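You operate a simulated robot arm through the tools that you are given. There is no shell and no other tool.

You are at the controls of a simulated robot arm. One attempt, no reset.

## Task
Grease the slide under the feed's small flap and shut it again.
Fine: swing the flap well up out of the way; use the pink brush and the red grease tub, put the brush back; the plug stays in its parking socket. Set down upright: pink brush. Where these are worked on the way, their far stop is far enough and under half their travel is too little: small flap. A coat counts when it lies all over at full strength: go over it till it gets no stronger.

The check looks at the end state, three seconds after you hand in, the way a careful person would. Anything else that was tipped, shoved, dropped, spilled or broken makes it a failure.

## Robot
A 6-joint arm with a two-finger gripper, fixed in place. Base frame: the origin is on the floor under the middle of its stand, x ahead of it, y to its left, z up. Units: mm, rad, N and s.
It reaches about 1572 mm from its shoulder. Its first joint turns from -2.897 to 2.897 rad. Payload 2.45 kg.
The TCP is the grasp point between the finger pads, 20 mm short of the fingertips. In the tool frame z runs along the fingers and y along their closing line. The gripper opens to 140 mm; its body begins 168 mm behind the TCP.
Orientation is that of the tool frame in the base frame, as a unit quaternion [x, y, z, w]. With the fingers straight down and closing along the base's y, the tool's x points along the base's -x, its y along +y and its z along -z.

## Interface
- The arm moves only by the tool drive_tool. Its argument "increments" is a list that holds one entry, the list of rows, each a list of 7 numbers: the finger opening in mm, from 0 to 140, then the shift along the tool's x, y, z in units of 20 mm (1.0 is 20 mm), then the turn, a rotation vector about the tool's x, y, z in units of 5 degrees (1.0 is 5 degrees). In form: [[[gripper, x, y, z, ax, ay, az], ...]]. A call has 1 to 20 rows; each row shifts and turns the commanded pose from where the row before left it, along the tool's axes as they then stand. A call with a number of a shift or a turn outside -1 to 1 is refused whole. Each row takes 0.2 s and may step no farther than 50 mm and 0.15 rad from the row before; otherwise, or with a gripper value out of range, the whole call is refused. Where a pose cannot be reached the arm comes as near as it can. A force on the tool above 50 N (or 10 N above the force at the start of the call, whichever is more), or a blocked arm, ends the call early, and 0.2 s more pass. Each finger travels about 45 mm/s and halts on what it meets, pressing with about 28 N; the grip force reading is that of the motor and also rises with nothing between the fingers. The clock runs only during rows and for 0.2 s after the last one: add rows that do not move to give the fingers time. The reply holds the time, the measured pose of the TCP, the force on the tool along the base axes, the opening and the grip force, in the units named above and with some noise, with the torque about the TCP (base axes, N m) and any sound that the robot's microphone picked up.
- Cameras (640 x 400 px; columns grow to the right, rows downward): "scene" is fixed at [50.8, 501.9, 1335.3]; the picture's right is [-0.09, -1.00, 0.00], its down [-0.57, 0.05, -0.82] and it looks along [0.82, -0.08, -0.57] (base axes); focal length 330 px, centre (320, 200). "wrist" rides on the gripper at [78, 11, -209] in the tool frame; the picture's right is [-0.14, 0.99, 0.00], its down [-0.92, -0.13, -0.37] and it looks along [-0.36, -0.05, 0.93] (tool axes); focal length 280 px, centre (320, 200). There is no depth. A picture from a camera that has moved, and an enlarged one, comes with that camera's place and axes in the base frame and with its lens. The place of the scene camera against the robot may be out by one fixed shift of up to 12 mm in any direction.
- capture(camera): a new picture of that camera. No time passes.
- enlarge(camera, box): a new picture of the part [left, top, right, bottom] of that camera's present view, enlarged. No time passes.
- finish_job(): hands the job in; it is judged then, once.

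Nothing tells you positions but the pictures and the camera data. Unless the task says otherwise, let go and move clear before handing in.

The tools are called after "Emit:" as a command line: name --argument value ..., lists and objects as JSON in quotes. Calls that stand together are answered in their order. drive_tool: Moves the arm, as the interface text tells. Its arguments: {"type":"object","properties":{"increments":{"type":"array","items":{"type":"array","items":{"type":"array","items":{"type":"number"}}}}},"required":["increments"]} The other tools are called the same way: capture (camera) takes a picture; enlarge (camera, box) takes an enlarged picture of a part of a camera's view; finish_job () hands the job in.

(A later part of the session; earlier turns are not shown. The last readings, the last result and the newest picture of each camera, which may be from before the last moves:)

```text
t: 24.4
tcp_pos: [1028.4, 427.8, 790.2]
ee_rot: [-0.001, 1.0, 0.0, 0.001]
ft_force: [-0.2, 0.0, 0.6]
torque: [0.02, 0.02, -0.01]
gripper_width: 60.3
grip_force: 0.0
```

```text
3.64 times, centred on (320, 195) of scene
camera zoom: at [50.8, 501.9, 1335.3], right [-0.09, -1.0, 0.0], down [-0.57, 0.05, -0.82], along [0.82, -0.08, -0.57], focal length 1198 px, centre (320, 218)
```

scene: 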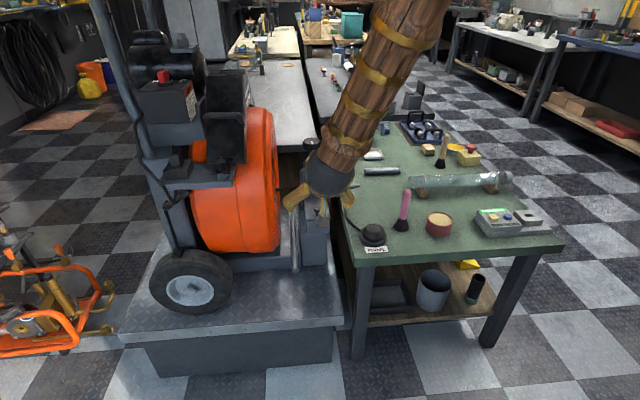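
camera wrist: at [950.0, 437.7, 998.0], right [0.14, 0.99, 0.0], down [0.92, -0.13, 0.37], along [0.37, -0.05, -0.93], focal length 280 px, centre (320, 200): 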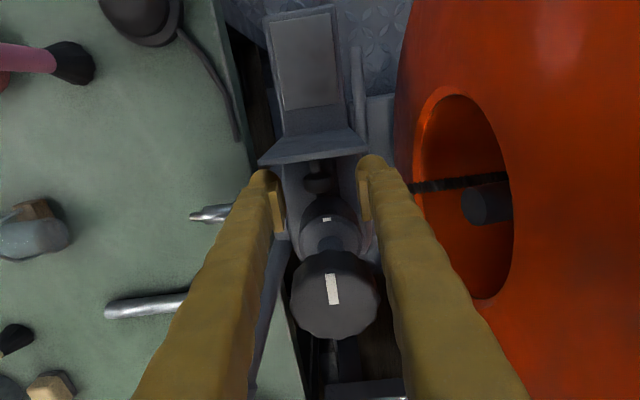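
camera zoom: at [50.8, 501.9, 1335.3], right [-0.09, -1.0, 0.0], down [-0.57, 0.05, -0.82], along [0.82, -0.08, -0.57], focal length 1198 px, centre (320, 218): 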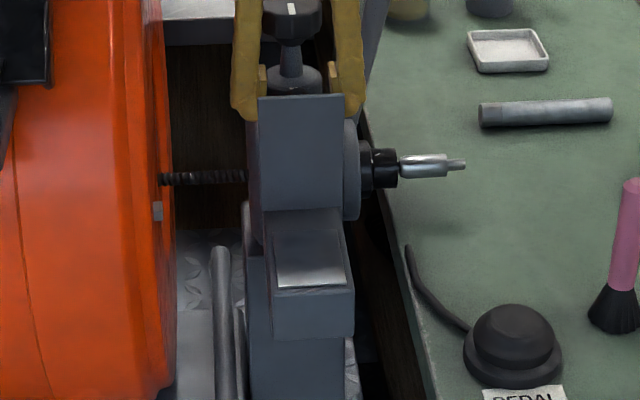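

The flap stays up by itself. I'll open wider, lift clear, and look at the exposed slide.

Emit:
drive_tool --increments '[[[100, 0, 0, 0, 0, 0, 0], [100, 0, 0, 0, 0, 0, 0], [100, 0, 0, 0, 0, 0, 0], [100, 0, 0, -0.9, 0, 0, 0], [100, 0, 0, -0.9, 0, 0, 0], [100, 0, 0, -0.9, 0, 0, 0], [100, 0, 0, -0.9, 0, 0, 0], [100, 0, 0, -0.9, 0, 0, 0], [100, 0, 0, -0.9, 0, 0, 0], [100, 0, 0, -0.9, 0, 0, 0], [100, 0.8, 0, -0.4, 0, 0, 0], [100, 0.8, 0, -0.4, 0, 0, 0], [100, 0.8, 0, 0, 0, 0, 0], [100, 0.8, 0, 0, 0, 0, 0], [100, 0.8, 0, 0, 0, 0, 0], [100, 0.8, 0, 0, 0, 0, 0], [100, 0.8, 0, 0, 0, 0, 0], [100, 0.8, 0, 0, 0, 0, 0]]]'

Emit:
capture --camera "wrist"

Emit:
enlarge --camera "wrist" --box '[260, 130, 400, 300]'

Emit:
enlarge --camera "scene" --box '[285, 160, 355, 250]'

```text
t: 28.2
tcp_pos: [899.4, 428.0, 931.0]
ee_rot: [0.001, 1.0, 0.0, 0.001]
ft_force: [-0.9, 0.7, 0.0]
torque: [0.01, 0.0, 0.01]
gripper_width: 99.8
grip_force: 0.0
```

```text
taken
camera wrist: at [821.3, 438.1, 1139.4], right [0.14, 0.99, 0.0], down [0.92, -0.13, 0.37], along [0.37, -0.05, -0.93], focal length 280 px, centre (320, 200)
```

wrist: 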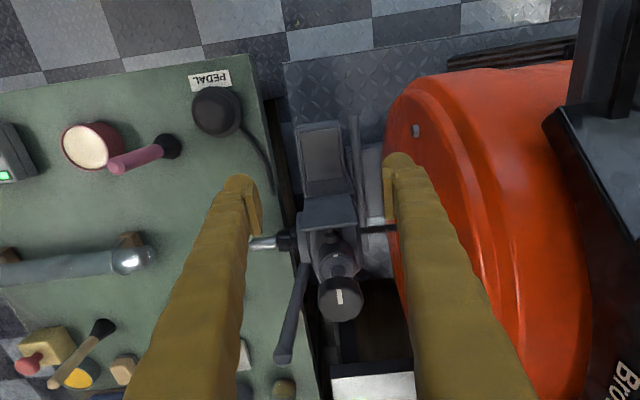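

```text
2.35 times, centred on (330, 215) of wrist
camera zoom: at [821.3, 438.1, 1139.4], right [0.14, 0.99, 0.0], down [0.92, -0.13, 0.37], along [0.37, -0.05, -0.93], focal length 660 px, centre (296, 165)
```

zoom: 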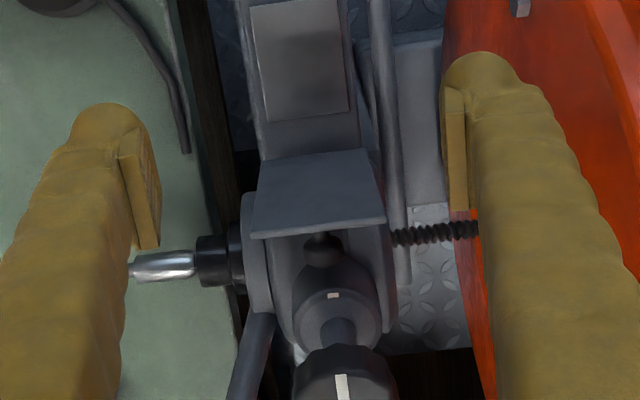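

```text
4.44 times, centred on (320, 205) of scene
camera zoom: at [50.8, 501.9, 1335.3], right [-0.09, -1.0, 0.0], down [-0.57, 0.05, -0.82], along [0.82, -0.08, -0.57], focal length 1464 px, centre (320, 178)
```

zoom: 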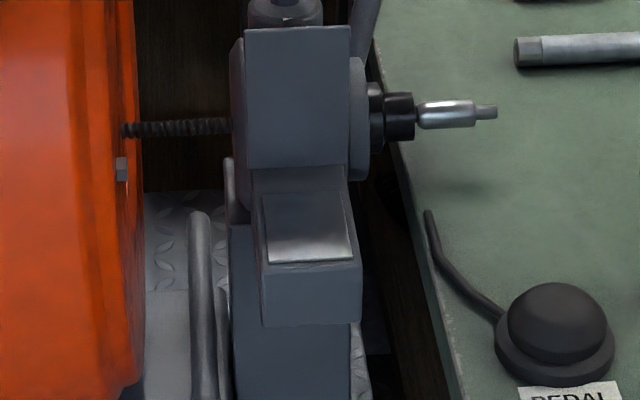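

The flap stands open just past vertical. The slide is a plate at roughly x 882–965, y 397–457, z≈677. Next I'll move over the pink brush.

Emit:
drive_tool --increments '[[[100, 0.061, -0.937, 0.2, 0, 0, 0], [100, 0.061, -0.937, 0.2, 0, 0, 0], [100, 0.061, -0.937, 0.2, 0, 0, 0], [100, 0.061, -0.937, 0.2, 0, 0, 0], [100, 0.061, -0.937, 0.2, 0, 0, 0], [100, 0.061, -0.937, 0.2, 0, 0, 0], [100, 0.061, -0.937, 0.2, 0, 0, 0], [100, 0.061, -0.937, 0.2, 0, 0, 0], [100, 0.061, -0.937, 0.2, 0, 0, 0], [100, 0.061, -0.937, 0.2, 0, 0, 0], [100, 0.061, -0.937, 0.2, 0, 0, 0], [100, 0.061, -0.937, 0.2, 0, 0, 0], [100, 0.061, -0.937, 0.2, 0, 0, 0], [100, 0.061, -0.937, 0.2, 0, 0, 0], [100, 0.061, -0.937, 0.2, 0, 0, 0]]]'

Emit:
capture --camera "wrist"

Emit:
enlarge --camera "wrist" --box '[160, 100, 400, 260]'

Emit:
enlarge --camera "scene" --box '[380, 160, 470, 250]'

```text
t: 31.4
tcp_pos: [880.1, 145.7, 869.8]
ee_rot: [0.0, 1.0, 0.0, 0.001]
ft_force: [0.9, 0.0, 0.1]
torque: [0.0, 0.02, 0.0]
gripper_width: 100.3
grip_force: 0.0
```

```text
taken
camera wrist: at [801.8, 156.8, 1079.3], right [0.14, 0.99, 0.0], down [0.92, -0.13, 0.37], along [0.37, -0.05, -0.93], focal length 280 px, centre (320, 200)
```

wrist: 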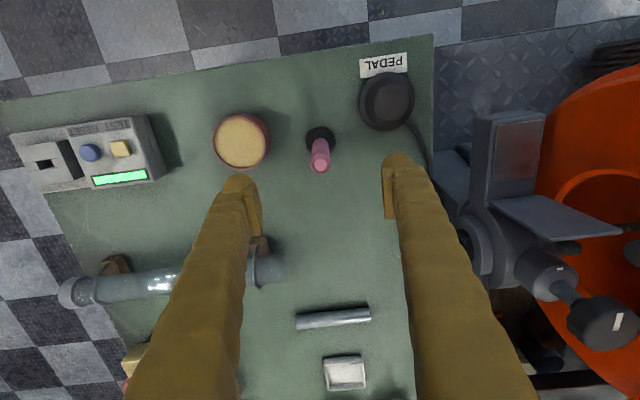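

```text
2.50 times, centred on (280, 180) of wrist
camera zoom: at [801.8, 156.8, 1079.3], right [0.14, 0.99, 0.0], down [0.92, -0.13, 0.37], along [0.37, -0.05, -0.93], focal length 701 px, centre (420, 250)
```

zoom: 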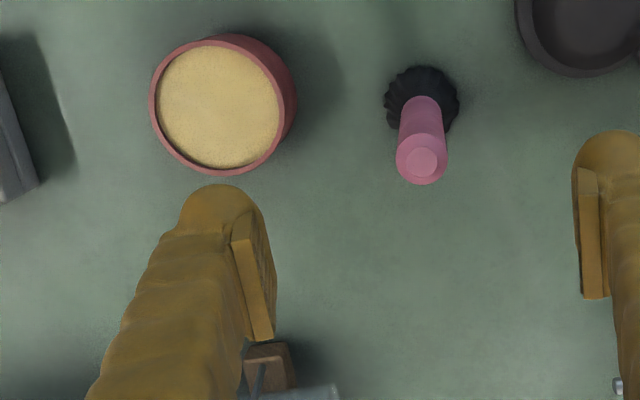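

```text
4.44 times, centred on (425, 205) of scene
camera zoom: at [50.8, 501.9, 1335.3], right [-0.09, -1.0, 0.0], down [-0.57, 0.05, -0.82], along [0.82, -0.08, -0.57], focal length 1464 px, centre (-147, 178)
```

zoom: 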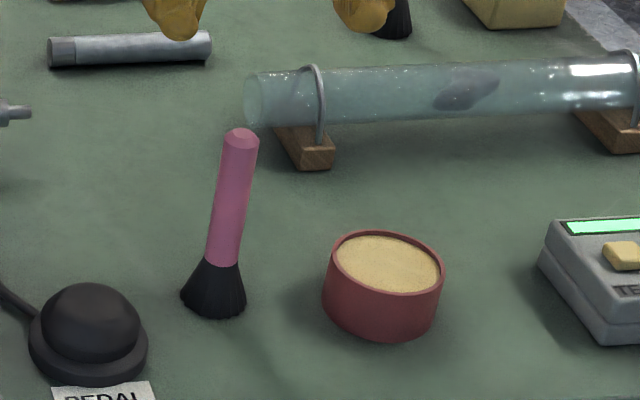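

The brush stands at (880.5, 146.3) with its top at z≈765 and its bristle end at z≈600. The tub rim is centred at (858, 25.6, 660). I'll descend onto the handle and grip it.

Emit:
drive_tool --increments '[[[70, 0, 0.03, 0.967, 0, 0, 0], [70, 0, 0, 0.967, 0, 0, 0], [70, 0, 0, 0.967, 0, 0, 0], [70, 0, 0, 0.967, 0, 0, 0], [70, 0, 0, 0.967, 0, 0, 0], [70, 0, 0, 0.967, 0, 0, 0], [70, 0, 0, 0.967, 0, 0, 0], [70, 0, 0, 0.967, 0, 0, 0], [70, 0, 0, 0, 0, 0, 0]]]'

Emit:
capture --camera "wrist"

Emit:
enlarge --camera "scene" --box '[380, 160, 470, 250]'

```text
t: 33.4
tcp_pos: [880.7, 147.3, 717.0]
ee_rot: [0.0, 1.0, 0.0, 0.001]
ft_force: [-0.8, 0.5, 0.0]
torque: [0.0, -0.02, 0.01]
gripper_width: 70.0
grip_force: 0.0
```

```text
taken
camera wrist: at [803.7, 157.6, 925.1], right [0.14, 0.99, 0.0], down [0.92, -0.13, 0.37], along [0.37, -0.05, -0.93], focal length 280 px, centre (320, 200)
```

wrist: 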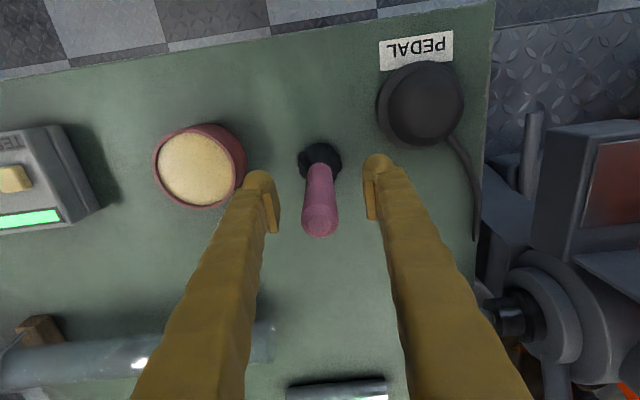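

```text
4.44 times, centred on (425, 205) of scene
camera zoom: at [50.8, 501.9, 1335.3], right [-0.09, -1.0, 0.0], down [-0.57, 0.05, -0.82], along [0.82, -0.08, -0.57], focal length 1464 px, centre (-147, 178)
```

zoom: 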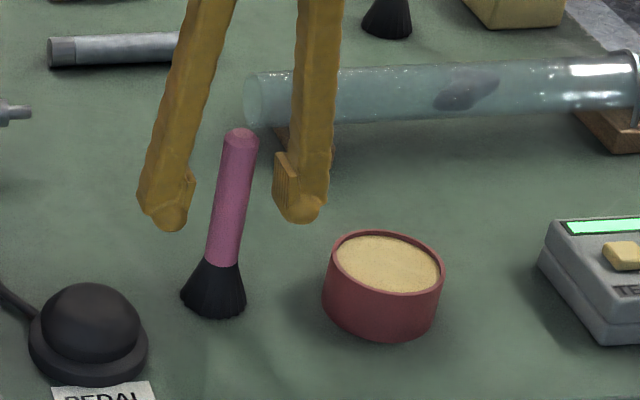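

Emit:
drive_tool --increments '[[[50, 0, 0, 0, 0, 0, 0], [30, 0, 0, 0, 0, 0, 0], [16, 0, 0, 0, 0, 0, 0], [16, 0, 0, 0, 0, 0, 0], [16, 0, 0, 0, 0, 0, 0]]]'

Emit:
capture --camera "wrist"

Emit:
enlarge --camera "scene" --box '[380, 160, 470, 250]'

```text
t: 34.6
tcp_pos: [881.0, 146.5, 717.0]
ee_rot: [0.0, 1.0, 0.0, 0.001]
ft_force: [0.9, -1.3, -0.6]
torque: [0.01, -0.01, -0.02]
gripper_width: 22.9
grip_force: 28.0
```

```text
taken
camera wrist: at [803.7, 157.6, 925.1], right [0.14, 0.99, 0.0], down [0.92, -0.13, 0.37], along [0.37, -0.05, -0.93], focal length 280 px, centre (320, 200)
```

wrist: 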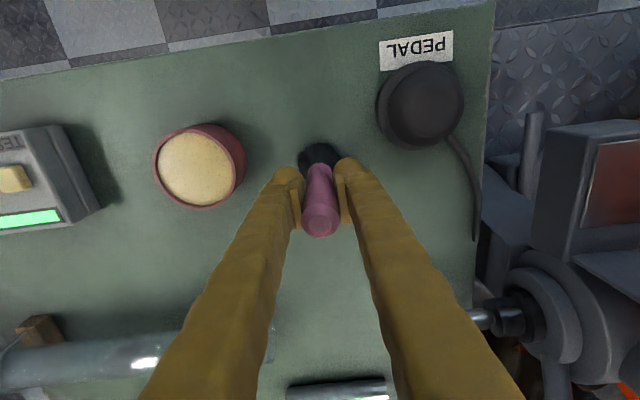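

```text
4.44 times, centred on (425, 205) of scene
camera zoom: at [50.8, 501.9, 1335.3], right [-0.09, -1.0, 0.0], down [-0.57, 0.05, -0.82], along [0.82, -0.08, -0.57], focal length 1464 px, centre (-147, 178)
```

zoom: 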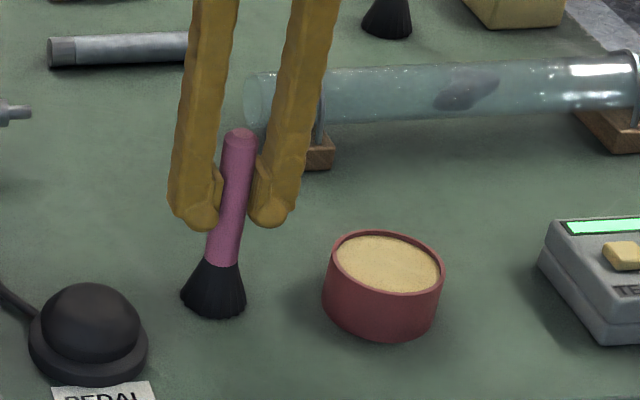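

The brush is gripped at 22.9 mm. I'll lift it and carry it over the tub centre.

Emit:
drive_tool --increments '[[[16, 0, 0, -0.5, 0, 0, 0], [16, 0, 0, -0.9, 0, 0, 0], [16, 0, 0, -0.9, 0, 0, 0], [16, 0, 0, -0.9, 0, 0, 0], [16, 0, 0, -0.9, 0, 0, 0], [16, 0, 0, -0.9, 0, 0, 0], [16, 0.16, -0.86, 0, 0, 0, 0], [16, 0.16, -0.86, 0, 0, 0, 0], [16, 0.16, -0.86, 0, 0, 0, 0], [16, 0.16, -0.86, 0, 0, 0, 0], [16, 0.16, -0.86, 0, 0, 0, 0], [16, 0.16, -0.86, 0, 0, 0, 0], [16, 0.16, -0.86, 0, 0, 0, 0], [16, 0, 0, 0, 0, 0, 0]]]'

Emit:
capture --camera "wrist"

Emit:
enlarge --camera "scene" --box '[380, 150, 480, 250]'

```text
t: 37.6
tcp_pos: [858.3, 26.3, 815.8]
ee_rot: [0.001, 1.0, 0.0, 0.001]
ft_force: [-0.4, 0.1, -1.5]
torque: [0.0, 0.01, -0.02]
gripper_width: 23.1
grip_force: 28.1
```

```text
taken
camera wrist: at [780.7, 37.3, 1023.7], right [0.14, 0.99, 0.0], down [0.92, -0.13, 0.37], along [0.37, -0.05, -0.93], focal length 280 px, centre (320, 200)
```

wrist: 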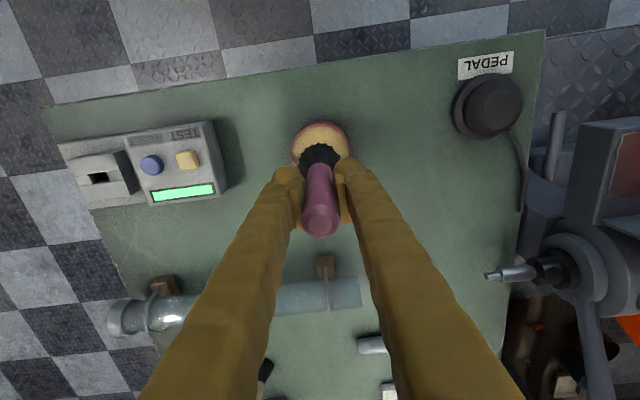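

```text
4.00 times, centred on (430, 200) of scene
camera zoom: at [50.8, 501.9, 1335.3], right [-0.09, -1.0, 0.0], down [-0.57, 0.05, -0.82], along [0.82, -0.08, -0.57], focal length 1318 px, centre (-120, 200)
```

zoom: 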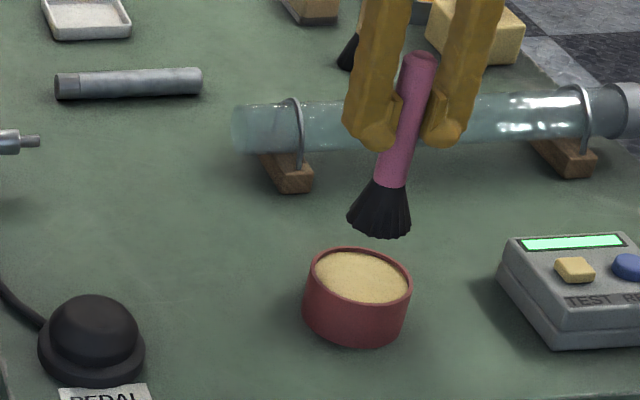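

The brush sits over the tub. The bristle end is about 100 mm below the TCP and the tub rim is at about z≈660. I'll lower it into the grease in small steps, watching the force.

Emit:
drive_tool --increments '[[[16, 0.05, 0.03, 0.7, 0, 0, 0], [16, 0, 0, 0.7, 0, 0, 0], [16, 0, 0, 0.7, 0, 0, 0], [16, 0, 0, 0.5, 0, 0, 0], [16, 0, 0, 0, 0, 0, 0]]]'

Emit:
enlarge --camera "scene" --box '[380, 150, 480, 250]'

Emit:
enlarge --camera "wrist" --box '[260, 80, 400, 260]'

```text
t: 38.8
tcp_pos: [858.4, 28.3, 766.0]
ee_rot: [0.0, 1.0, 0.0, 0.001]
ft_force: [0.9, -0.7, -0.7]
torque: [0.0, -0.02, -0.02]
gripper_width: 23.0
grip_force: 28.2
```

```text
4.00 times, centred on (430, 200) of scene
camera zoom: at [50.8, 501.9, 1335.3], right [-0.09, -1.0, 0.0], down [-0.57, 0.05, -0.82], along [0.82, -0.08, -0.57], focal length 1318 px, centre (-120, 200)
```

zoom: 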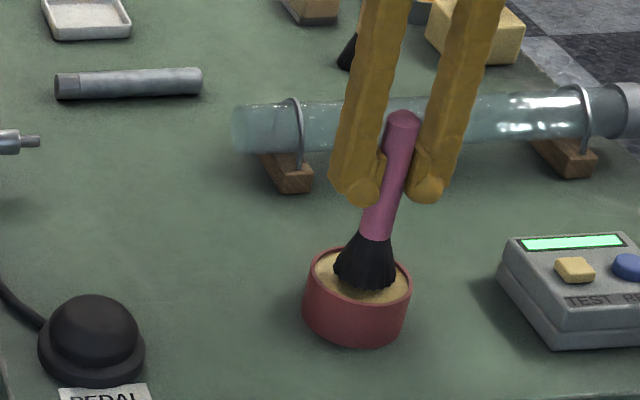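

```text
2.22 times, centred on (330, 170) of wrist
camera zoom: at [780.3, 38.3, 973.6], right [0.14, 0.99, 0.0], down [0.92, -0.13, 0.37], along [0.37, -0.05, -0.93], focal length 623 px, centre (298, 267)
```

zoom: 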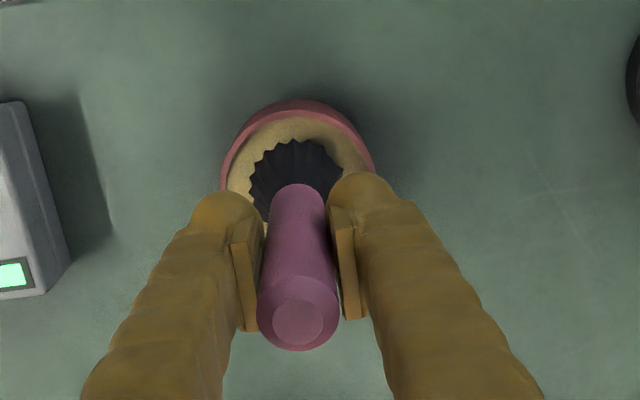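

Emit:
drive_tool --increments '[[[16, 0.2, 0.07, 0, 0, 0, 0], [16, 0, 0, 0.3, 0, 0, 0], [16, 0, 0, 0.3, 0, 0, 0], [16, 0, 0, 0, 0, 0, 0]]]'

Emit:
enlarge --camera "scene" --box '[380, 150, 480, 250]'

Emit:
enlarge --camera "wrist" --box '[260, 80, 400, 260]'

```text
t: 39.8
tcp_pos: [853.4, 30.2, 753.7]
ee_rot: [0.0, 1.0, -0.001, 0.0]
ft_force: [1.7, 1.9, 18.7]
torque: [0.03, -0.26, -0.07]
gripper_width: 23.0
grip_force: 28.4
```

```text
4.00 times, centred on (430, 200) of scene
camera zoom: at [50.8, 501.9, 1335.3], right [-0.09, -1.0, 0.0], down [-0.57, 0.05, -0.82], along [0.82, -0.08, -0.57], focal length 1318 px, centre (-120, 200)
```

zoom: 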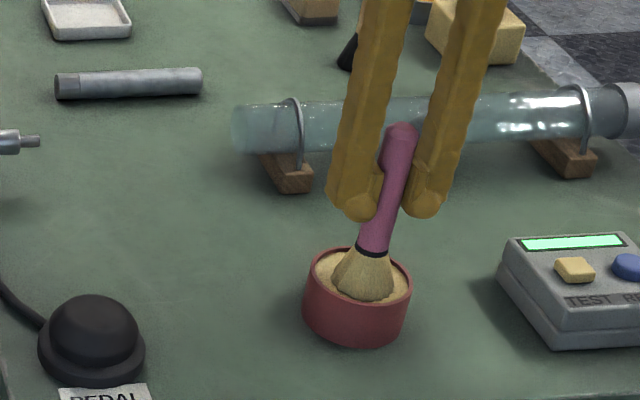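

```text
2.22 times, centred on (330, 170) of wrist
camera zoom: at [776.4, 39.4, 962.2], right [0.14, 0.99, 0.0], down [0.92, -0.13, 0.37], along [0.37, -0.05, -0.93], focal length 623 px, centre (298, 267)
```

zoom: 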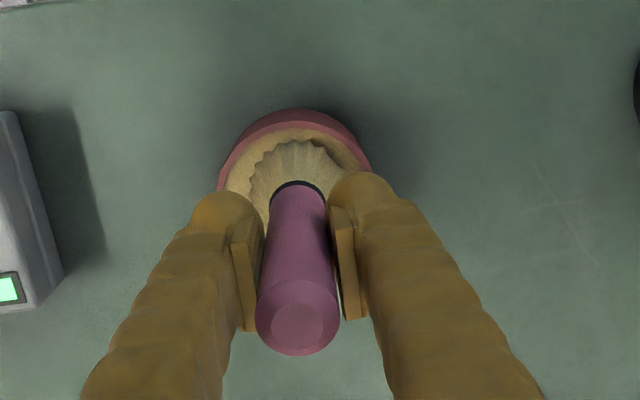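

The bristles have turned cream, so the brush is loaded. I'll lift and carry it over to the slide.

Emit:
drive_tool --increments '[[[16, 0, 0, -0.5, 0, 0, 0], [16, 0, 0, -0.9, 0, 0, 0], [16, 0, 0, -0.9, 0, 0, 0], [16, 0, 0, -0.9, 0, 0, 0], [16, 0, 0, -0.9, 0, 0, 0], [16, 0, 0, -0.9, 0, 0, 0], [16, -0.18, 0.9, 0, 0, 0, 0], [16, -0.18, 0.9, 0, 0, 0, 0], [16, -0.18, 0.9, 0, 0, 0, 0], [16, -0.18, 0.9, 0, 0, 0, 0], [16, -0.18, 0.9, 0, 0, 0, 0], [16, -0.18, 0.9, 0, 0, 0, 0], [16, -0.18, 0.9, 0, 0, 0, 0], [16, -0.18, 0.9, 0, 0, 0, 0], [16, -0.18, 0.9, 0, 0, 0, 0], [16, -0.18, 0.9, 0, 0, 0, 0], [16, -0.18, 0.9, 0, 0, 0, 0]]]'

Emit:
drive_tool --increments '[[[16, -0.1, 0.93, 0, 0, 0, 0], [16, -0.1, 0.93, 0, 0, 0, 0], [16, -0.1, 0.93, 0, 0, 0, 0], [16, -0.1, 0.93, 0, 0, 0, 0], [16, -0.1, 0.93, 0, 0, 0, 0], [16, -0.1, 0.93, 0, 0, 0, 0], [16, -0.1, 0.93, 0, 0, 0, 0], [16, -0.1, 0.93, 0, 0, 0, 0], [16, -0.1, 0.93, 0, 0, 0, 0], [16, 0, 0, 0, 0, 0, 0]]]'

Emit:
capture --camera "wrist"

Emit:
enlarge --camera "scene" --box '[275, 140, 365, 250]'

```text
t: 43.4
tcp_pos: [892.6, 225.9, 851.8]
ee_rot: [0.001, 1.0, 0.0, 0.0]
ft_force: [-1.6, 0.1, -0.9]
torque: [0.0, 0.01, 0.0]
gripper_width: 22.6
grip_force: 28.6
```

```text
t: 45.6
tcp_pos: [910.0, 393.2, 853.6]
ee_rot: [0.0, 1.0, 0.001, 0.001]
ft_force: [0.0, -0.2, -0.7]
torque: [0.01, -0.01, -0.01]
gripper_width: 22.7
grip_force: 28.0
```

```text
taken
camera wrist: at [832.9, 403.9, 1062.0], right [0.14, 0.99, 0.0], down [0.92, -0.13, 0.37], along [0.37, -0.05, -0.93], focal length 280 px, centre (320, 200)
```

wrist: 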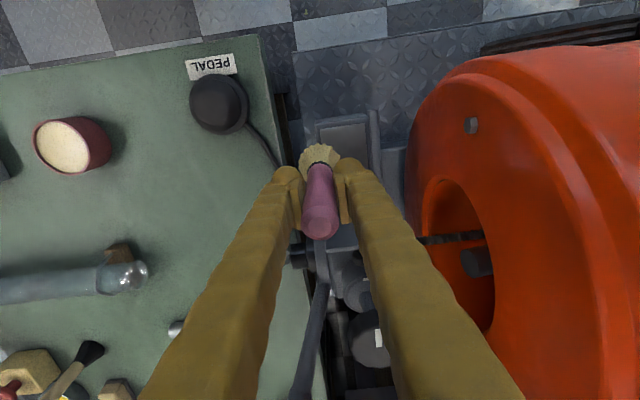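

```text
3.64 times, centred on (320, 195) of scene
camera zoom: at [50.8, 501.9, 1335.3], right [-0.09, -1.0, 0.0], down [-0.57, 0.05, -0.82], along [0.82, -0.08, -0.57], focal length 1198 px, centre (320, 218)
```

zoom: 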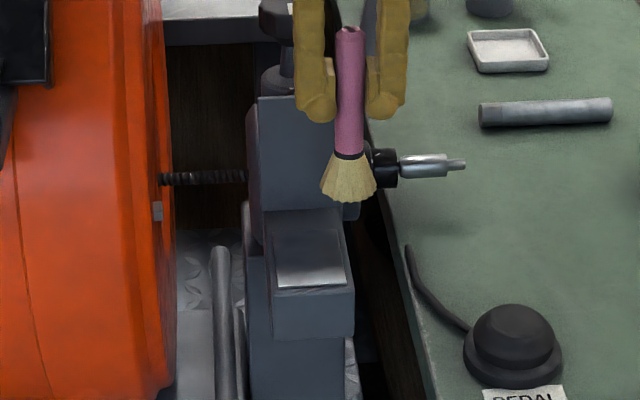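

Emit:
drive_tool --increments '[[[16, -0.33, 0.85, 0, 0, 0, 0], [16, -0.33, 0.85, 0, 0, 0, 0], [16, 0, 0, 0.9, 0, 0, 0], [16, 0, 0, 0.9, 0, 0, 0], [16, 0, 0, 0.9, 0, 0, 0], [16, 0, 0, 0.4, 0, 0, 0], [16, 0, 0, 0, 0, 0, 0]]]'

Emit:
capture --camera "wrist"

Emit:
enlarge --camera "scene" --box '[275, 140, 365, 250]'

```text
t: 47.2
tcp_pos: [924.1, 428.9, 791.5]
ee_rot: [-0.001, 1.0, 0.0, 0.001]
ft_force: [0.3, -0.8, -1.5]
torque: [0.02, 0.0, 0.01]
gripper_width: 22.7
grip_force: 27.8
```

```text
taken
camera wrist: at [846.5, 438.4, 999.7], right [0.14, 0.99, 0.0], down [0.92, -0.13, 0.37], along [0.37, -0.05, -0.93], focal length 280 px, centre (320, 200)
```

wrist: 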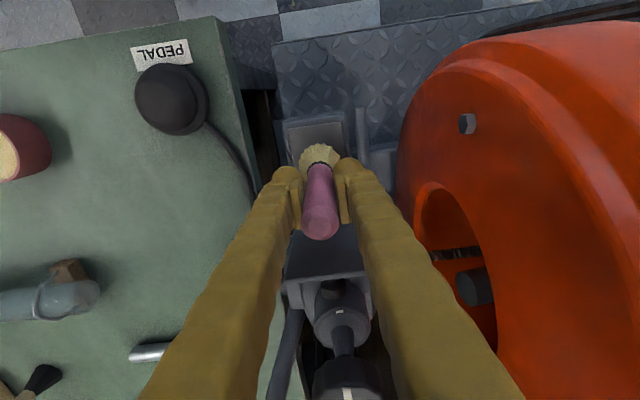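

```text
3.64 times, centred on (320, 195) of scene
camera zoom: at [50.8, 501.9, 1335.3], right [-0.09, -1.0, 0.0], down [-0.57, 0.05, -0.82], along [0.82, -0.08, -0.57], focal length 1198 px, centre (320, 218)
```

zoom: 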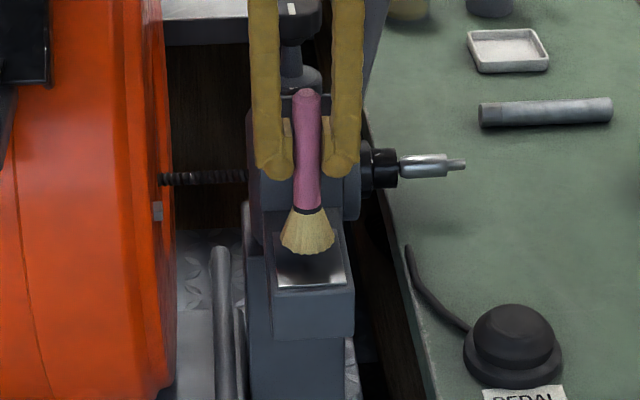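

Emit:
drive_tool --increments '[[[16, 0, 0, 0.2, 0, 0, 0], [16, 0, 0, 0.2, 0, 0, 0], [16, 0, 0, 0.15, 0, 0, 0]]]'

Emit:
enlarge --camera "scene" --box '[275, 140, 365, 250]'

```text
t: 48.0
tcp_pos: [924.2, 427.8, 779.8]
ee_rot: [0.0, 1.0, -0.001, 0.001]
ft_force: [-0.8, -0.1, -0.9]
torque: [-0.01, -0.01, 0.02]
gripper_width: 22.6
grip_force: 27.8
```

```text
3.64 times, centred on (320, 195) of scene
camera zoom: at [50.8, 501.9, 1335.3], right [-0.09, -1.0, 0.0], down [-0.57, 0.05, -0.82], along [0.82, -0.08, -0.57], focal length 1198 px, centre (320, 218)
```

zoom: 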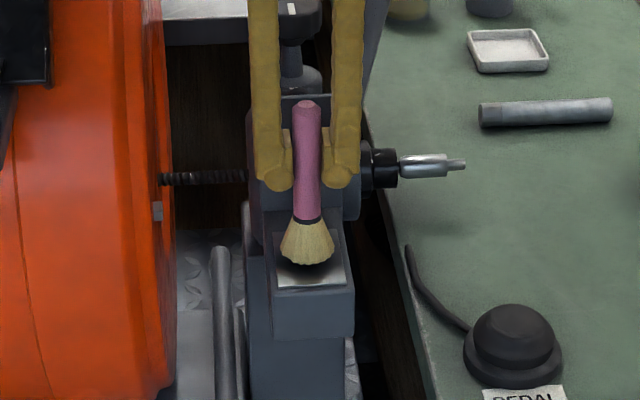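

Emit:
drive_tool --increments '[[[16, 0, 0, 0.1, 0, 0, 0], [16, 0, 0, 0.1, 0, 0, 0]]]'

Emit:
enlarge --camera "scene" --box '[275, 140, 365, 250]'

```text
t: 48.6
tcp_pos: [924.7, 428.8, 775.7]
ee_rot: [0.0, 1.0, 0.0, 0.001]
ft_force: [-0.7, -0.1, -1.4]
torque: [-0.02, -0.02, -0.02]
gripper_width: 22.9
grip_force: 27.8
```

```text
3.64 times, centred on (320, 195) of scene
camera zoom: at [50.8, 501.9, 1335.3], right [-0.09, -1.0, 0.0], down [-0.57, 0.05, -0.82], along [0.82, -0.08, -0.57], focal length 1198 px, centre (320, 218)
```

zoom: 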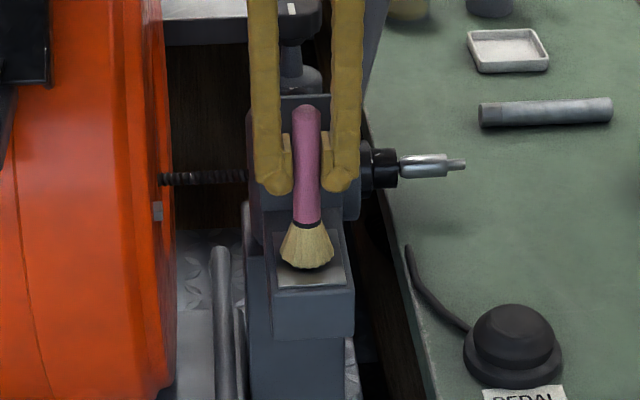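

Emit:
drive_tool --increments '[[[16, 0, 0, 0.1, 0, 0, 0], [16, 0, 0, 0.1, 0, 0, 0]]]'

Emit:
enlarge --camera "scene" --box '[275, 140, 365, 250]'

```text
t: 49.2
tcp_pos: [925.6, 428.8, 771.4]
ee_rot: [0.001, 1.0, 0.0, 0.0]
ft_force: [-1.2, -0.8, -0.8]
torque: [-0.04, 0.03, 0.01]
gripper_width: 22.8
grip_force: 28.1
```

```text
3.64 times, centred on (320, 195) of scene
camera zoom: at [50.8, 501.9, 1335.3], right [-0.09, -1.0, 0.0], down [-0.57, 0.05, -0.82], along [0.82, -0.08, -0.57], focal length 1198 px, centre (320, 218)
```

zoom: 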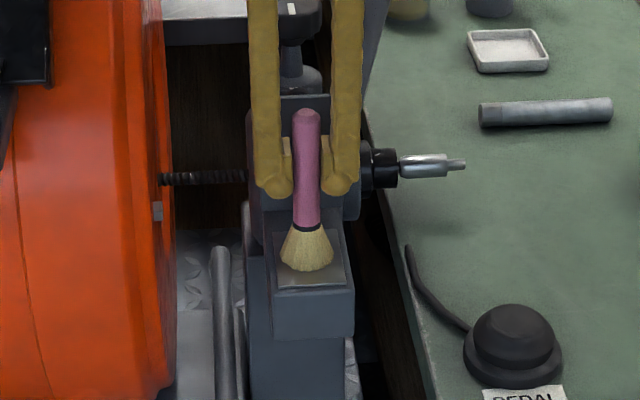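

Emit:
drive_tool --increments '[[[16, 0, 0, 0.1, 0, 0, 0], [16, 0, 0, 0.05, 0, 0, 0]]]'

Emit:
enlarge --camera "scene" --box '[290, 170, 350, 240]'

```text
t: 49.8
tcp_pos: [926.4, 428.0, 771.6]
ee_rot: [0.0, 1.0, 0.001, 0.002]
ft_force: [-1.3, -0.3, 19.8]
torque: [-0.02, 0.0, 0.03]
gripper_width: 22.6
grip_force: 27.3
```

```text
5.71 times, centred on (320, 205) of scene
camera zoom: at [50.8, 501.9, 1335.3], right [-0.09, -1.0, 0.0], down [-0.57, 0.05, -0.82], along [0.82, -0.08, -0.57], focal length 1883 px, centre (320, 171)
```

zoom: 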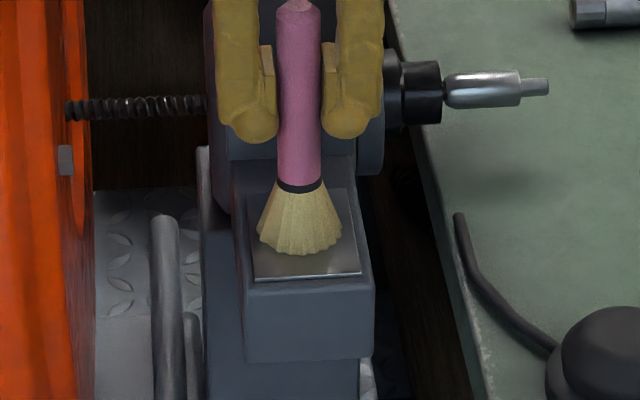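

The brush touches the slide at TCP z≈771. I'll ease off a touch and start stroking along x.

Emit:
drive_tool --increments '[[[16, 0, 0, -0.02, 0, 0, 0], [16, -0.5, 0, 0, 0, 0, 0], [16, -0.5, 0, 0, 0, 0, 0], [16, -0.5, 0, 0, 0, 0, 0], [16, 0.5, 0, 0, 0, 0, 0], [16, 0.5, 0, 0, 0, 0, 0], [16, 0.5, 0, 0, 0, 0, 0], [16, 0.5, 0, 0, 0, 0, 0], [16, 0.5, 0, 0, 0, 0, 0], [16, 0.5, 0, 0, 0, 0, 0], [16, 0, 0, 0, 0, 0, 0]]]'

Emit:
enlarge --camera "scene" --box '[290, 170, 350, 240]'

Emit:
enlarge --camera "wrist" --box '[260, 80, 400, 260]'

```text
t: 52.2
tcp_pos: [895.8, 428.7, 768.6]
ee_rot: [0.0, 1.0, -0.001, 0.0]
ft_force: [0.2, -0.4, 0.7]
torque: [-0.01, 0.0, -0.02]
gripper_width: 22.8
grip_force: 28.0
```

```text
5.71 times, centred on (320, 205) of scene
camera zoom: at [50.8, 501.9, 1335.3], right [-0.09, -1.0, 0.0], down [-0.57, 0.05, -0.82], along [0.82, -0.08, -0.57], focal length 1883 px, centre (320, 171)
```

zoom: 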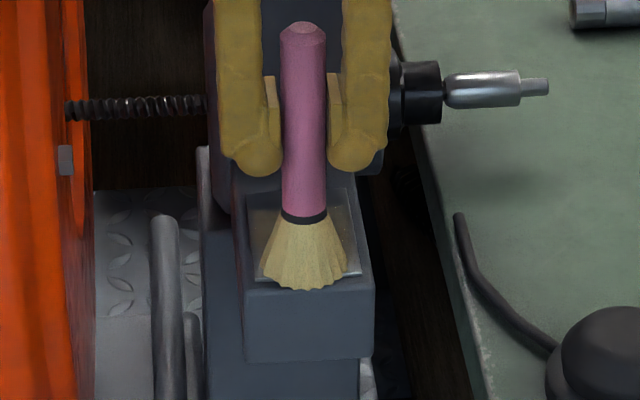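

```text
2.22 times, centred on (330, 170) of wrist
camera zoom: at [817.5, 439.0, 977.7], right [0.14, 0.99, 0.0], down [0.92, -0.13, 0.37], along [0.37, -0.05, -0.93], focal length 623 px, centre (298, 267)
```

zoom: 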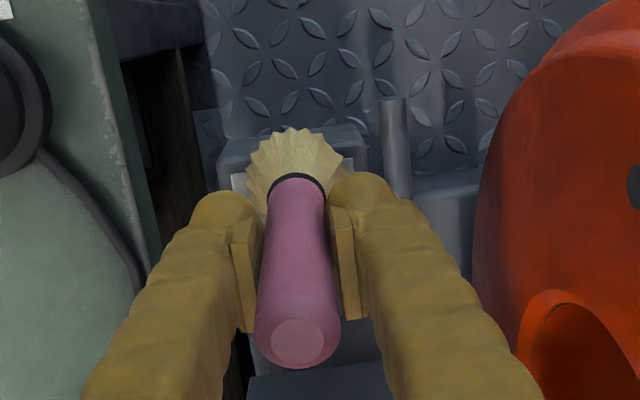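

Emit:
drive_tool --increments '[[[16, 0, -0.4, 0.05, 0, 0, 0], [16, -0.5, -0.2, 0, 0, 0, 0], [16, -0.5, 0, 0, 0, 0, 0], [16, -0.5, 0, 0, 0, 0, 0], [16, -0.5, 0, 0, 0, 0, 0], [16, -0.5, 0, 0, 0, 0, 0], [16, -0.5, 0, 0, 0, 0, 0], [16, 0, 0.6, 0, 0, 0, 0], [16, 0, 0.6, 0, 0, 0, 0], [16, 0.5, 0, 0, 0, 0, 0], [16, 0.5, 0, 0, 0, 0, 0], [16, 0.5, 0, 0, 0, 0, 0], [16, 0.5, 0, 0, 0, 0, 0], [16, 0.5, 0, 0, 0, 0, 0], [16, 0.5, 0, 0, 0, 0, 0], [16, 0, -0.6, 0, 0, 0, 0]]]'

Emit:
enlarge --camera "scene" --box '[290, 170, 350, 240]'

Emit:
enlarge --camera "wrist" --box '[260, 80, 400, 260]'

```text
t: 55.6
tcp_pos: [895.1, 428.8, 769.2]
ee_rot: [-0.001, 1.0, 0.0, 0.001]
ft_force: [-0.2, 0.9, -0.7]
torque: [-0.03, 0.02, 0.0]
gripper_width: 22.5
grip_force: 27.9
```

```text
5.71 times, centred on (320, 205) of scene
camera zoom: at [50.8, 501.9, 1335.3], right [-0.09, -1.0, 0.0], down [-0.57, 0.05, -0.82], along [0.82, -0.08, -0.57], focal length 1883 px, centre (320, 171)
```

zoom: 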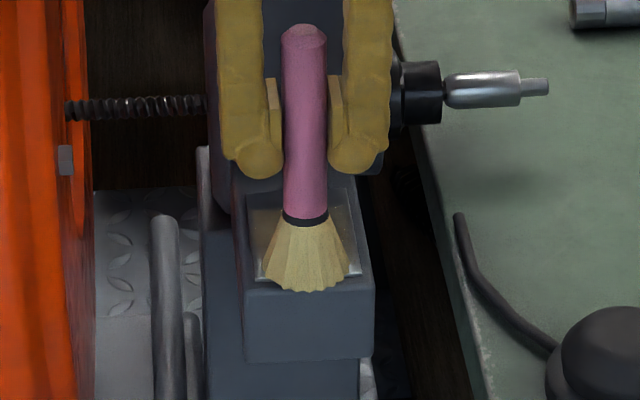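

```text
2.22 times, centred on (330, 170) of wrist
camera zoom: at [816.6, 438.5, 976.9], right [0.14, 0.99, 0.0], down [0.92, -0.13, 0.37], along [0.37, -0.05, -0.93], focal length 623 px, centre (298, 267)
```

zoom: 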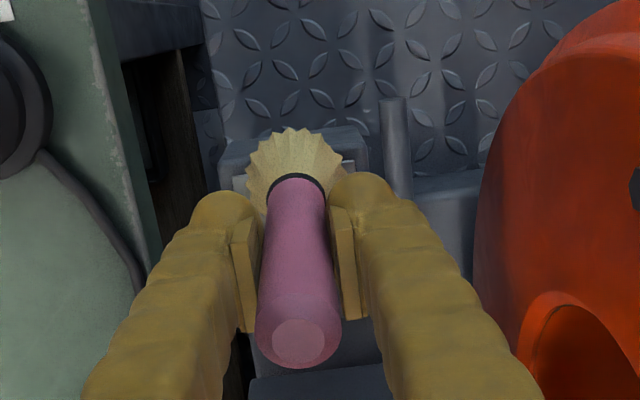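

Let me lift and step aside to inspect the coat.

Emit:
drive_tool --increments '[[[16, 0, 0, -0.5, 0, 0, 0], [16, 0, 0, -0.9, 0, 0, 0], [16, 0, 0, -0.9, 0, 0, 0], [16, 0, -0.9, -0.5, 0, 0, 0], [16, 0, -0.9, 0, 0, 0, 0], [16, 0, -0.9, 0, 0, 0, 0], [16, 0, -0.9, 0, 0, 0, 0]]]'

Emit:
enlarge --camera "scene" --box '[290, 170, 350, 240]'

Emit:
enlarge --camera "wrist" --box '[260, 60, 460, 260]'

```text
t: 57.2
tcp_pos: [895.5, 357.3, 825.4]
ee_rot: [0.0, 1.0, 0.0, 0.001]
ft_force: [-0.3, -0.7, -0.6]
torque: [-0.01, -0.01, 0.01]
gripper_width: 23.0
grip_force: 28.2
```

```text
5.71 times, centred on (320, 205) of scene
camera zoom: at [50.8, 501.9, 1335.3], right [-0.09, -1.0, 0.0], down [-0.57, 0.05, -0.82], along [0.82, -0.08, -0.57], focal length 1883 px, centre (320, 171)
```

zoom: 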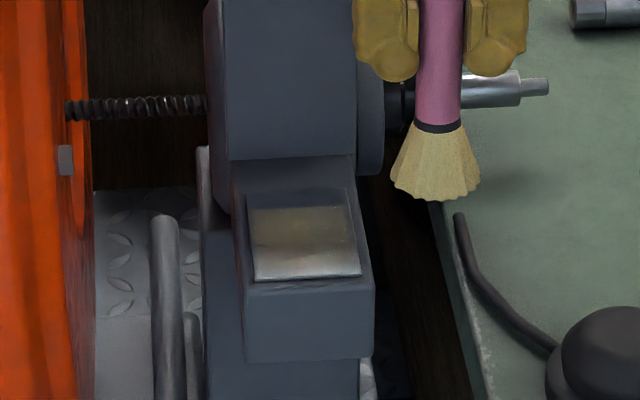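

```text
2.00 times, centred on (360, 160) of wrist
camera zoom: at [817.0, 367.0, 1033.3], right [0.14, 0.99, 0.0], down [0.92, -0.13, 0.37], along [0.37, -0.05, -0.93], focal length 561 px, centre (240, 280)
```

zoom: 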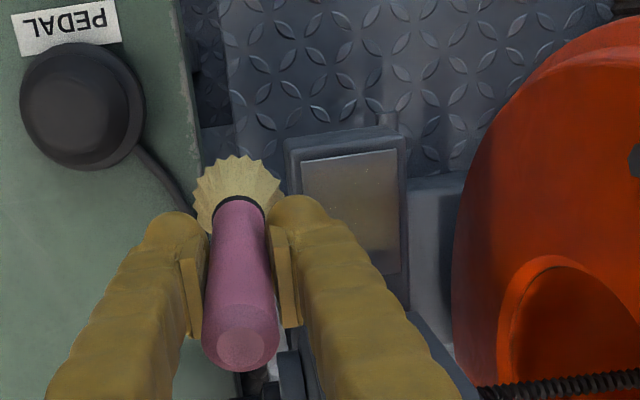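

Emit:
enlarge --camera "wrist" --box '[340, 110, 410, 210]'

Emit:
enlarge --camera "scene" --box '[300, 195, 335, 222]'

```text
4.00 times, centred on (375, 160) of wrist
camera zoom: at [817.0, 367.0, 1033.3], right [0.14, 0.99, 0.0], down [0.92, -0.13, 0.37], along [0.37, -0.05, -0.93], focal length 1122 px, centre (100, 360)
```

zoom: 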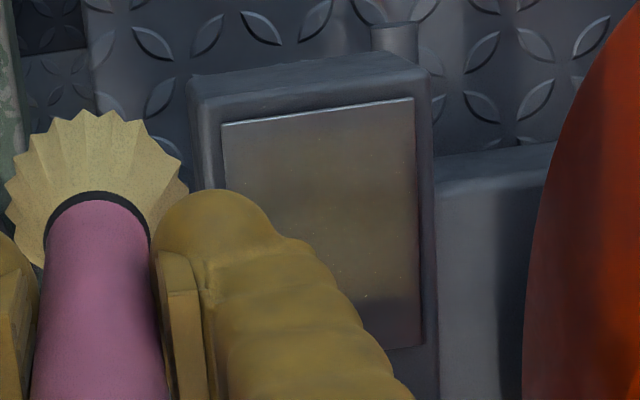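

```text
14.81 times, centred on (318, 208) of scene
camera zoom: at [50.8, 501.9, 1335.3], right [-0.09, -1.0, 0.0], down [-0.57, 0.05, -0.82], along [0.82, -0.08, -0.57], focal length 4882 px, centre (357, 74)
```

zoom: 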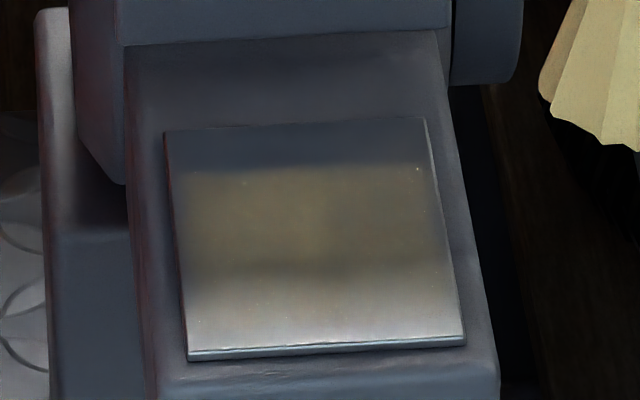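

The coat is faint and stops at x≈950, while the slide runs from x 883 to 968 and y 397 to 458. I need more passes, reaching further toward the hinge, with steady contact pressure.

Emit:
drive_tool --increments '[[[16, -0.5, 0.88, 0, 0, 0, 0], [16, -0.5, 0.88, 0, 0, 0, 0], [16, -0.5, 0.88, 0, 0, 0, 0], [16, -0.5, 0.88, 0, 0, 0, 0], [16, 0, 0, 0.9, 0, 0, 0], [16, 0, 0, 0.9, 0, 0, 0], [16, 0, 0, 0.7, 0, 0, 0], [16, 0, 0, 0, 0, 0, 0]]]'

Emit:
drive_tool --increments '[[[16, 0, 0, 0.1, 0, 0, 0], [16, 0, 0, 0.1, 0, 0, 0], [16, 0, 0, 0, 0, 0, 0]]]'

Emit:
enlarge --camera "scene" --box '[290, 170, 350, 240]'

```text
t: 59.0
tcp_pos: [934.5, 426.4, 772.5]
ee_rot: [0.0, 1.0, -0.001, 0.001]
ft_force: [-0.8, 0.0, -0.3]
torque: [0.0, -0.01, -0.01]
gripper_width: 22.6
grip_force: 28.0
```

```text
t: 59.8
tcp_pos: [934.5, 427.0, 770.6]
ee_rot: [0.0, 1.0, -0.001, 0.001]
ft_force: [0.1, 1.1, -1.2]
torque: [-0.01, -0.01, 0.01]
gripper_width: 22.8
grip_force: 27.6
```

```text
5.71 times, centred on (320, 205) of scene
camera zoom: at [50.8, 501.9, 1335.3], right [-0.09, -1.0, 0.0], down [-0.57, 0.05, -0.82], along [0.82, -0.08, -0.57], focal length 1883 px, centre (320, 171)
```

zoom: 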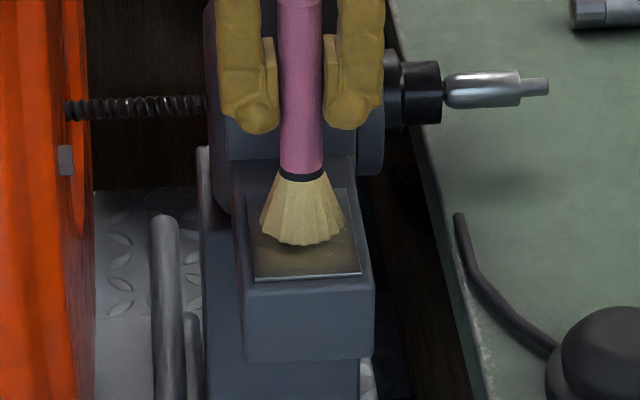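

Emit:
drive_tool --increments '[[[16, 0, 0, 0.07, 0, 0, 0], [16, 0, 0, 0.07, 0, 0, 0], [16, 0, 0, 0, 0, 0, 0]]]'

```text
t: 60.6
tcp_pos: [935.6, 427.8, 767.2]
ee_rot: [0.001, 1.0, 0.0, 0.001]
ft_force: [0.1, -0.5, -0.6]
torque: [0.01, 0.03, 0.01]
gripper_width: 22.8
grip_force: 28.3
```

Emit:
drive_tool --increments '[[[16, 0, 0, 0.05, 0, 0, 0], [16, 0, 0, 0.05, 0, 0, 0], [16, 0, 0, 0, 0, 0, 0]]]'

Emit:
enlarge --camera "scene" --box '[290, 170, 350, 240]'

```text
t: 61.4
tcp_pos: [934.8, 425.9, 766.7]
ee_rot: [0.0, 1.0, 0.0, 0.0]
ft_force: [-0.6, 1.1, 18.5]
torque: [0.02, -0.2, -0.01]
gripper_width: 22.6
grip_force: 28.2
```

```text
5.71 times, centred on (320, 205) of scene
camera zoom: at [50.8, 501.9, 1335.3], right [-0.09, -1.0, 0.0], down [-0.57, 0.05, -0.82], along [0.82, -0.08, -0.57], focal length 1883 px, centre (320, 171)
```

zoom: 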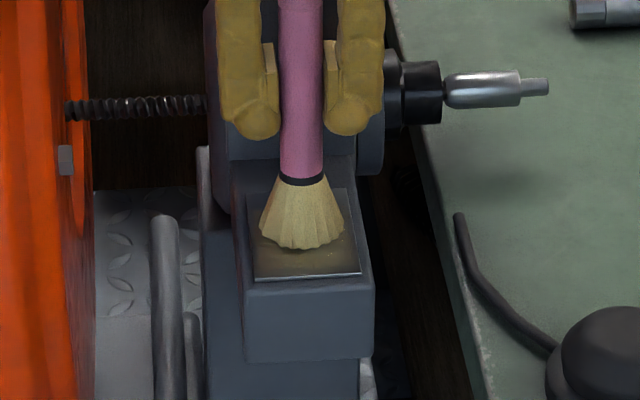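

Emit:
drive_tool --increments '[[[16, -0.3, 0, 0, 0, 0, 0], [16, -0.3, 0, 0, 0, 0, 0], [16, -0.3, 0, 0, 0, 0, 0], [16, -0.3, 0, 0, 0, 0, 0]]]'

Emit:
enlarge --camera "scene" --box '[290, 170, 350, 240]'

Emit:
enlarge --camera "wrist" --box '[240, 80, 400, 300]'

```text
t: 62.4
tcp_pos: [959.2, 426.7, 765.1]
ee_rot: [0.0, 1.0, 0.0, 0.0]
ft_force: [0.0, -0.1, -1.1]
torque: [0.01, 0.02, 0.01]
gripper_width: 22.8
grip_force: 27.8
```

```text
5.71 times, centred on (320, 205) of scene
camera zoom: at [50.8, 501.9, 1335.3], right [-0.09, -1.0, 0.0], down [-0.57, 0.05, -0.82], along [0.82, -0.08, -0.57], focal length 1883 px, centre (320, 171)
```

zoom: 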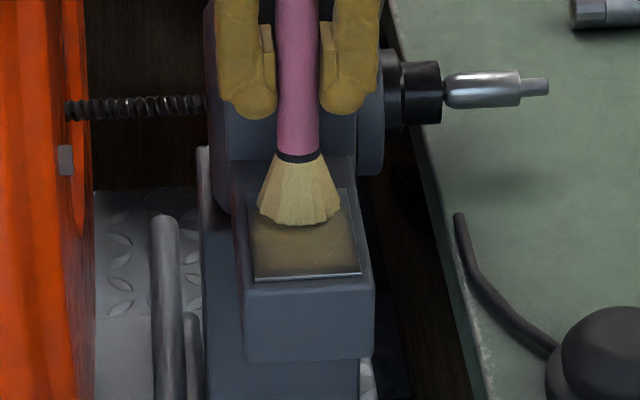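

```text
1.82 times, centred on (320, 190) of wrist
camera zoom: at [881.0, 437.1, 973.2], right [0.14, 0.99, 0.0], down [0.92, -0.13, 0.37], along [0.37, -0.05, -0.93], focal length 510 px, centre (320, 218)
```

zoom: 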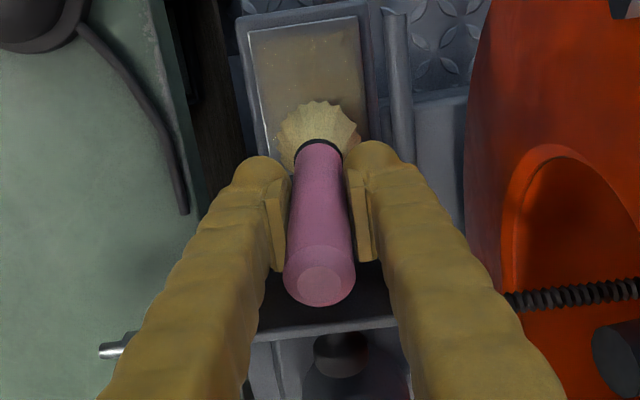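

Emit:
enlarge --camera "wrist" --box '[280, 160, 360, 260]'

Emit:
enlarge --camera "scene" --box '[300, 130, 340, 220]'

```text
4.00 times, centred on (320, 210) of wrist
camera zoom: at [881.0, 437.1, 973.2], right [0.14, 0.99, 0.0], down [0.92, -0.13, 0.37], along [0.37, -0.05, -0.93], focal length 1122 px, centre (320, 160)
```

zoom: 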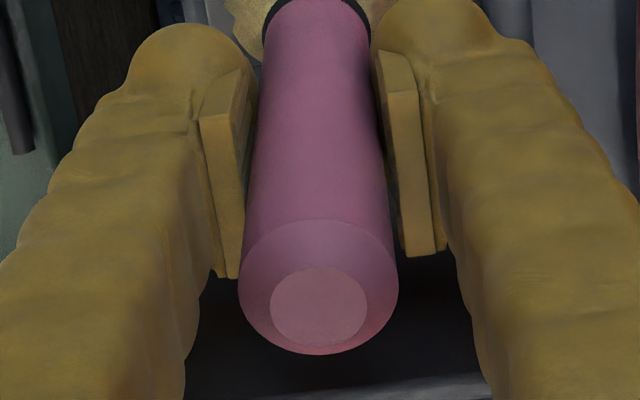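

```text
4.44 times, centred on (320, 175) of scene
camera zoom: at [50.8, 501.9, 1335.3], right [-0.09, -1.0, 0.0], down [-0.57, 0.05, -0.82], along [0.82, -0.08, -0.57], focal length 1464 px, centre (320, 311)
```

zoom: 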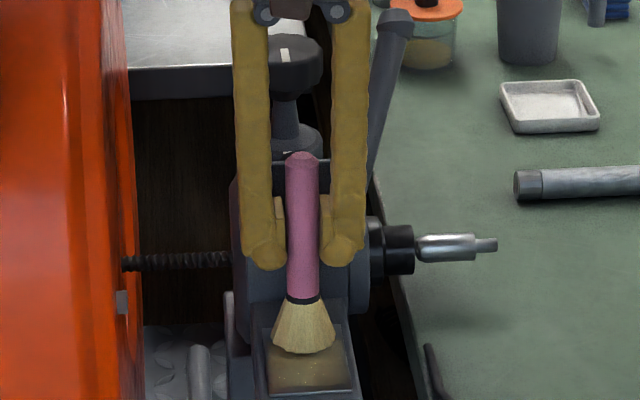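

Emit:
enlarge --camera "scene" --box '[300, 195, 335, 222]'

Emit:
enlarge --camera "wrist" --box '[270, 80, 350, 180]'

```text
14.81 times, centred on (318, 208) of scene
camera zoom: at [50.8, 501.9, 1335.3], right [-0.09, -1.0, 0.0], down [-0.57, 0.05, -0.82], along [0.82, -0.08, -0.57], focal length 4882 px, centre (357, 74)
```

zoom: 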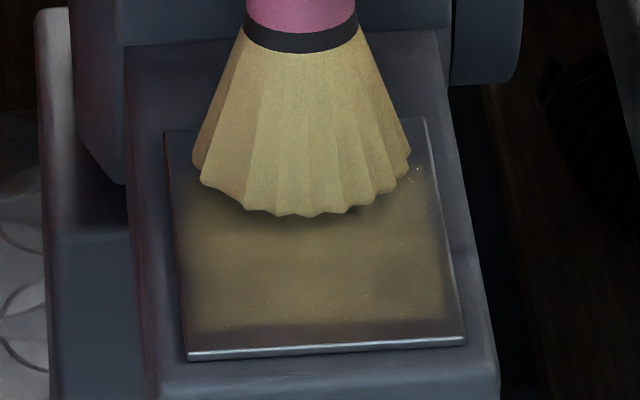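

```text
4.00 times, centred on (310, 130) of wrist
camera zoom: at [881.0, 437.1, 973.2], right [0.14, 0.99, 0.0], down [0.92, -0.13, 0.37], along [0.37, -0.05, -0.93], focal length 1122 px, centre (360, 480)
```

zoom: 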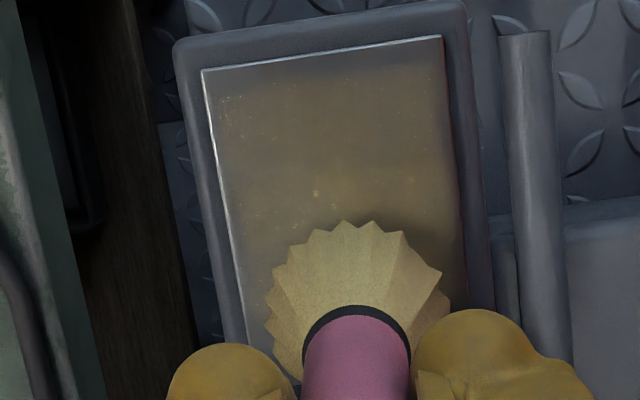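

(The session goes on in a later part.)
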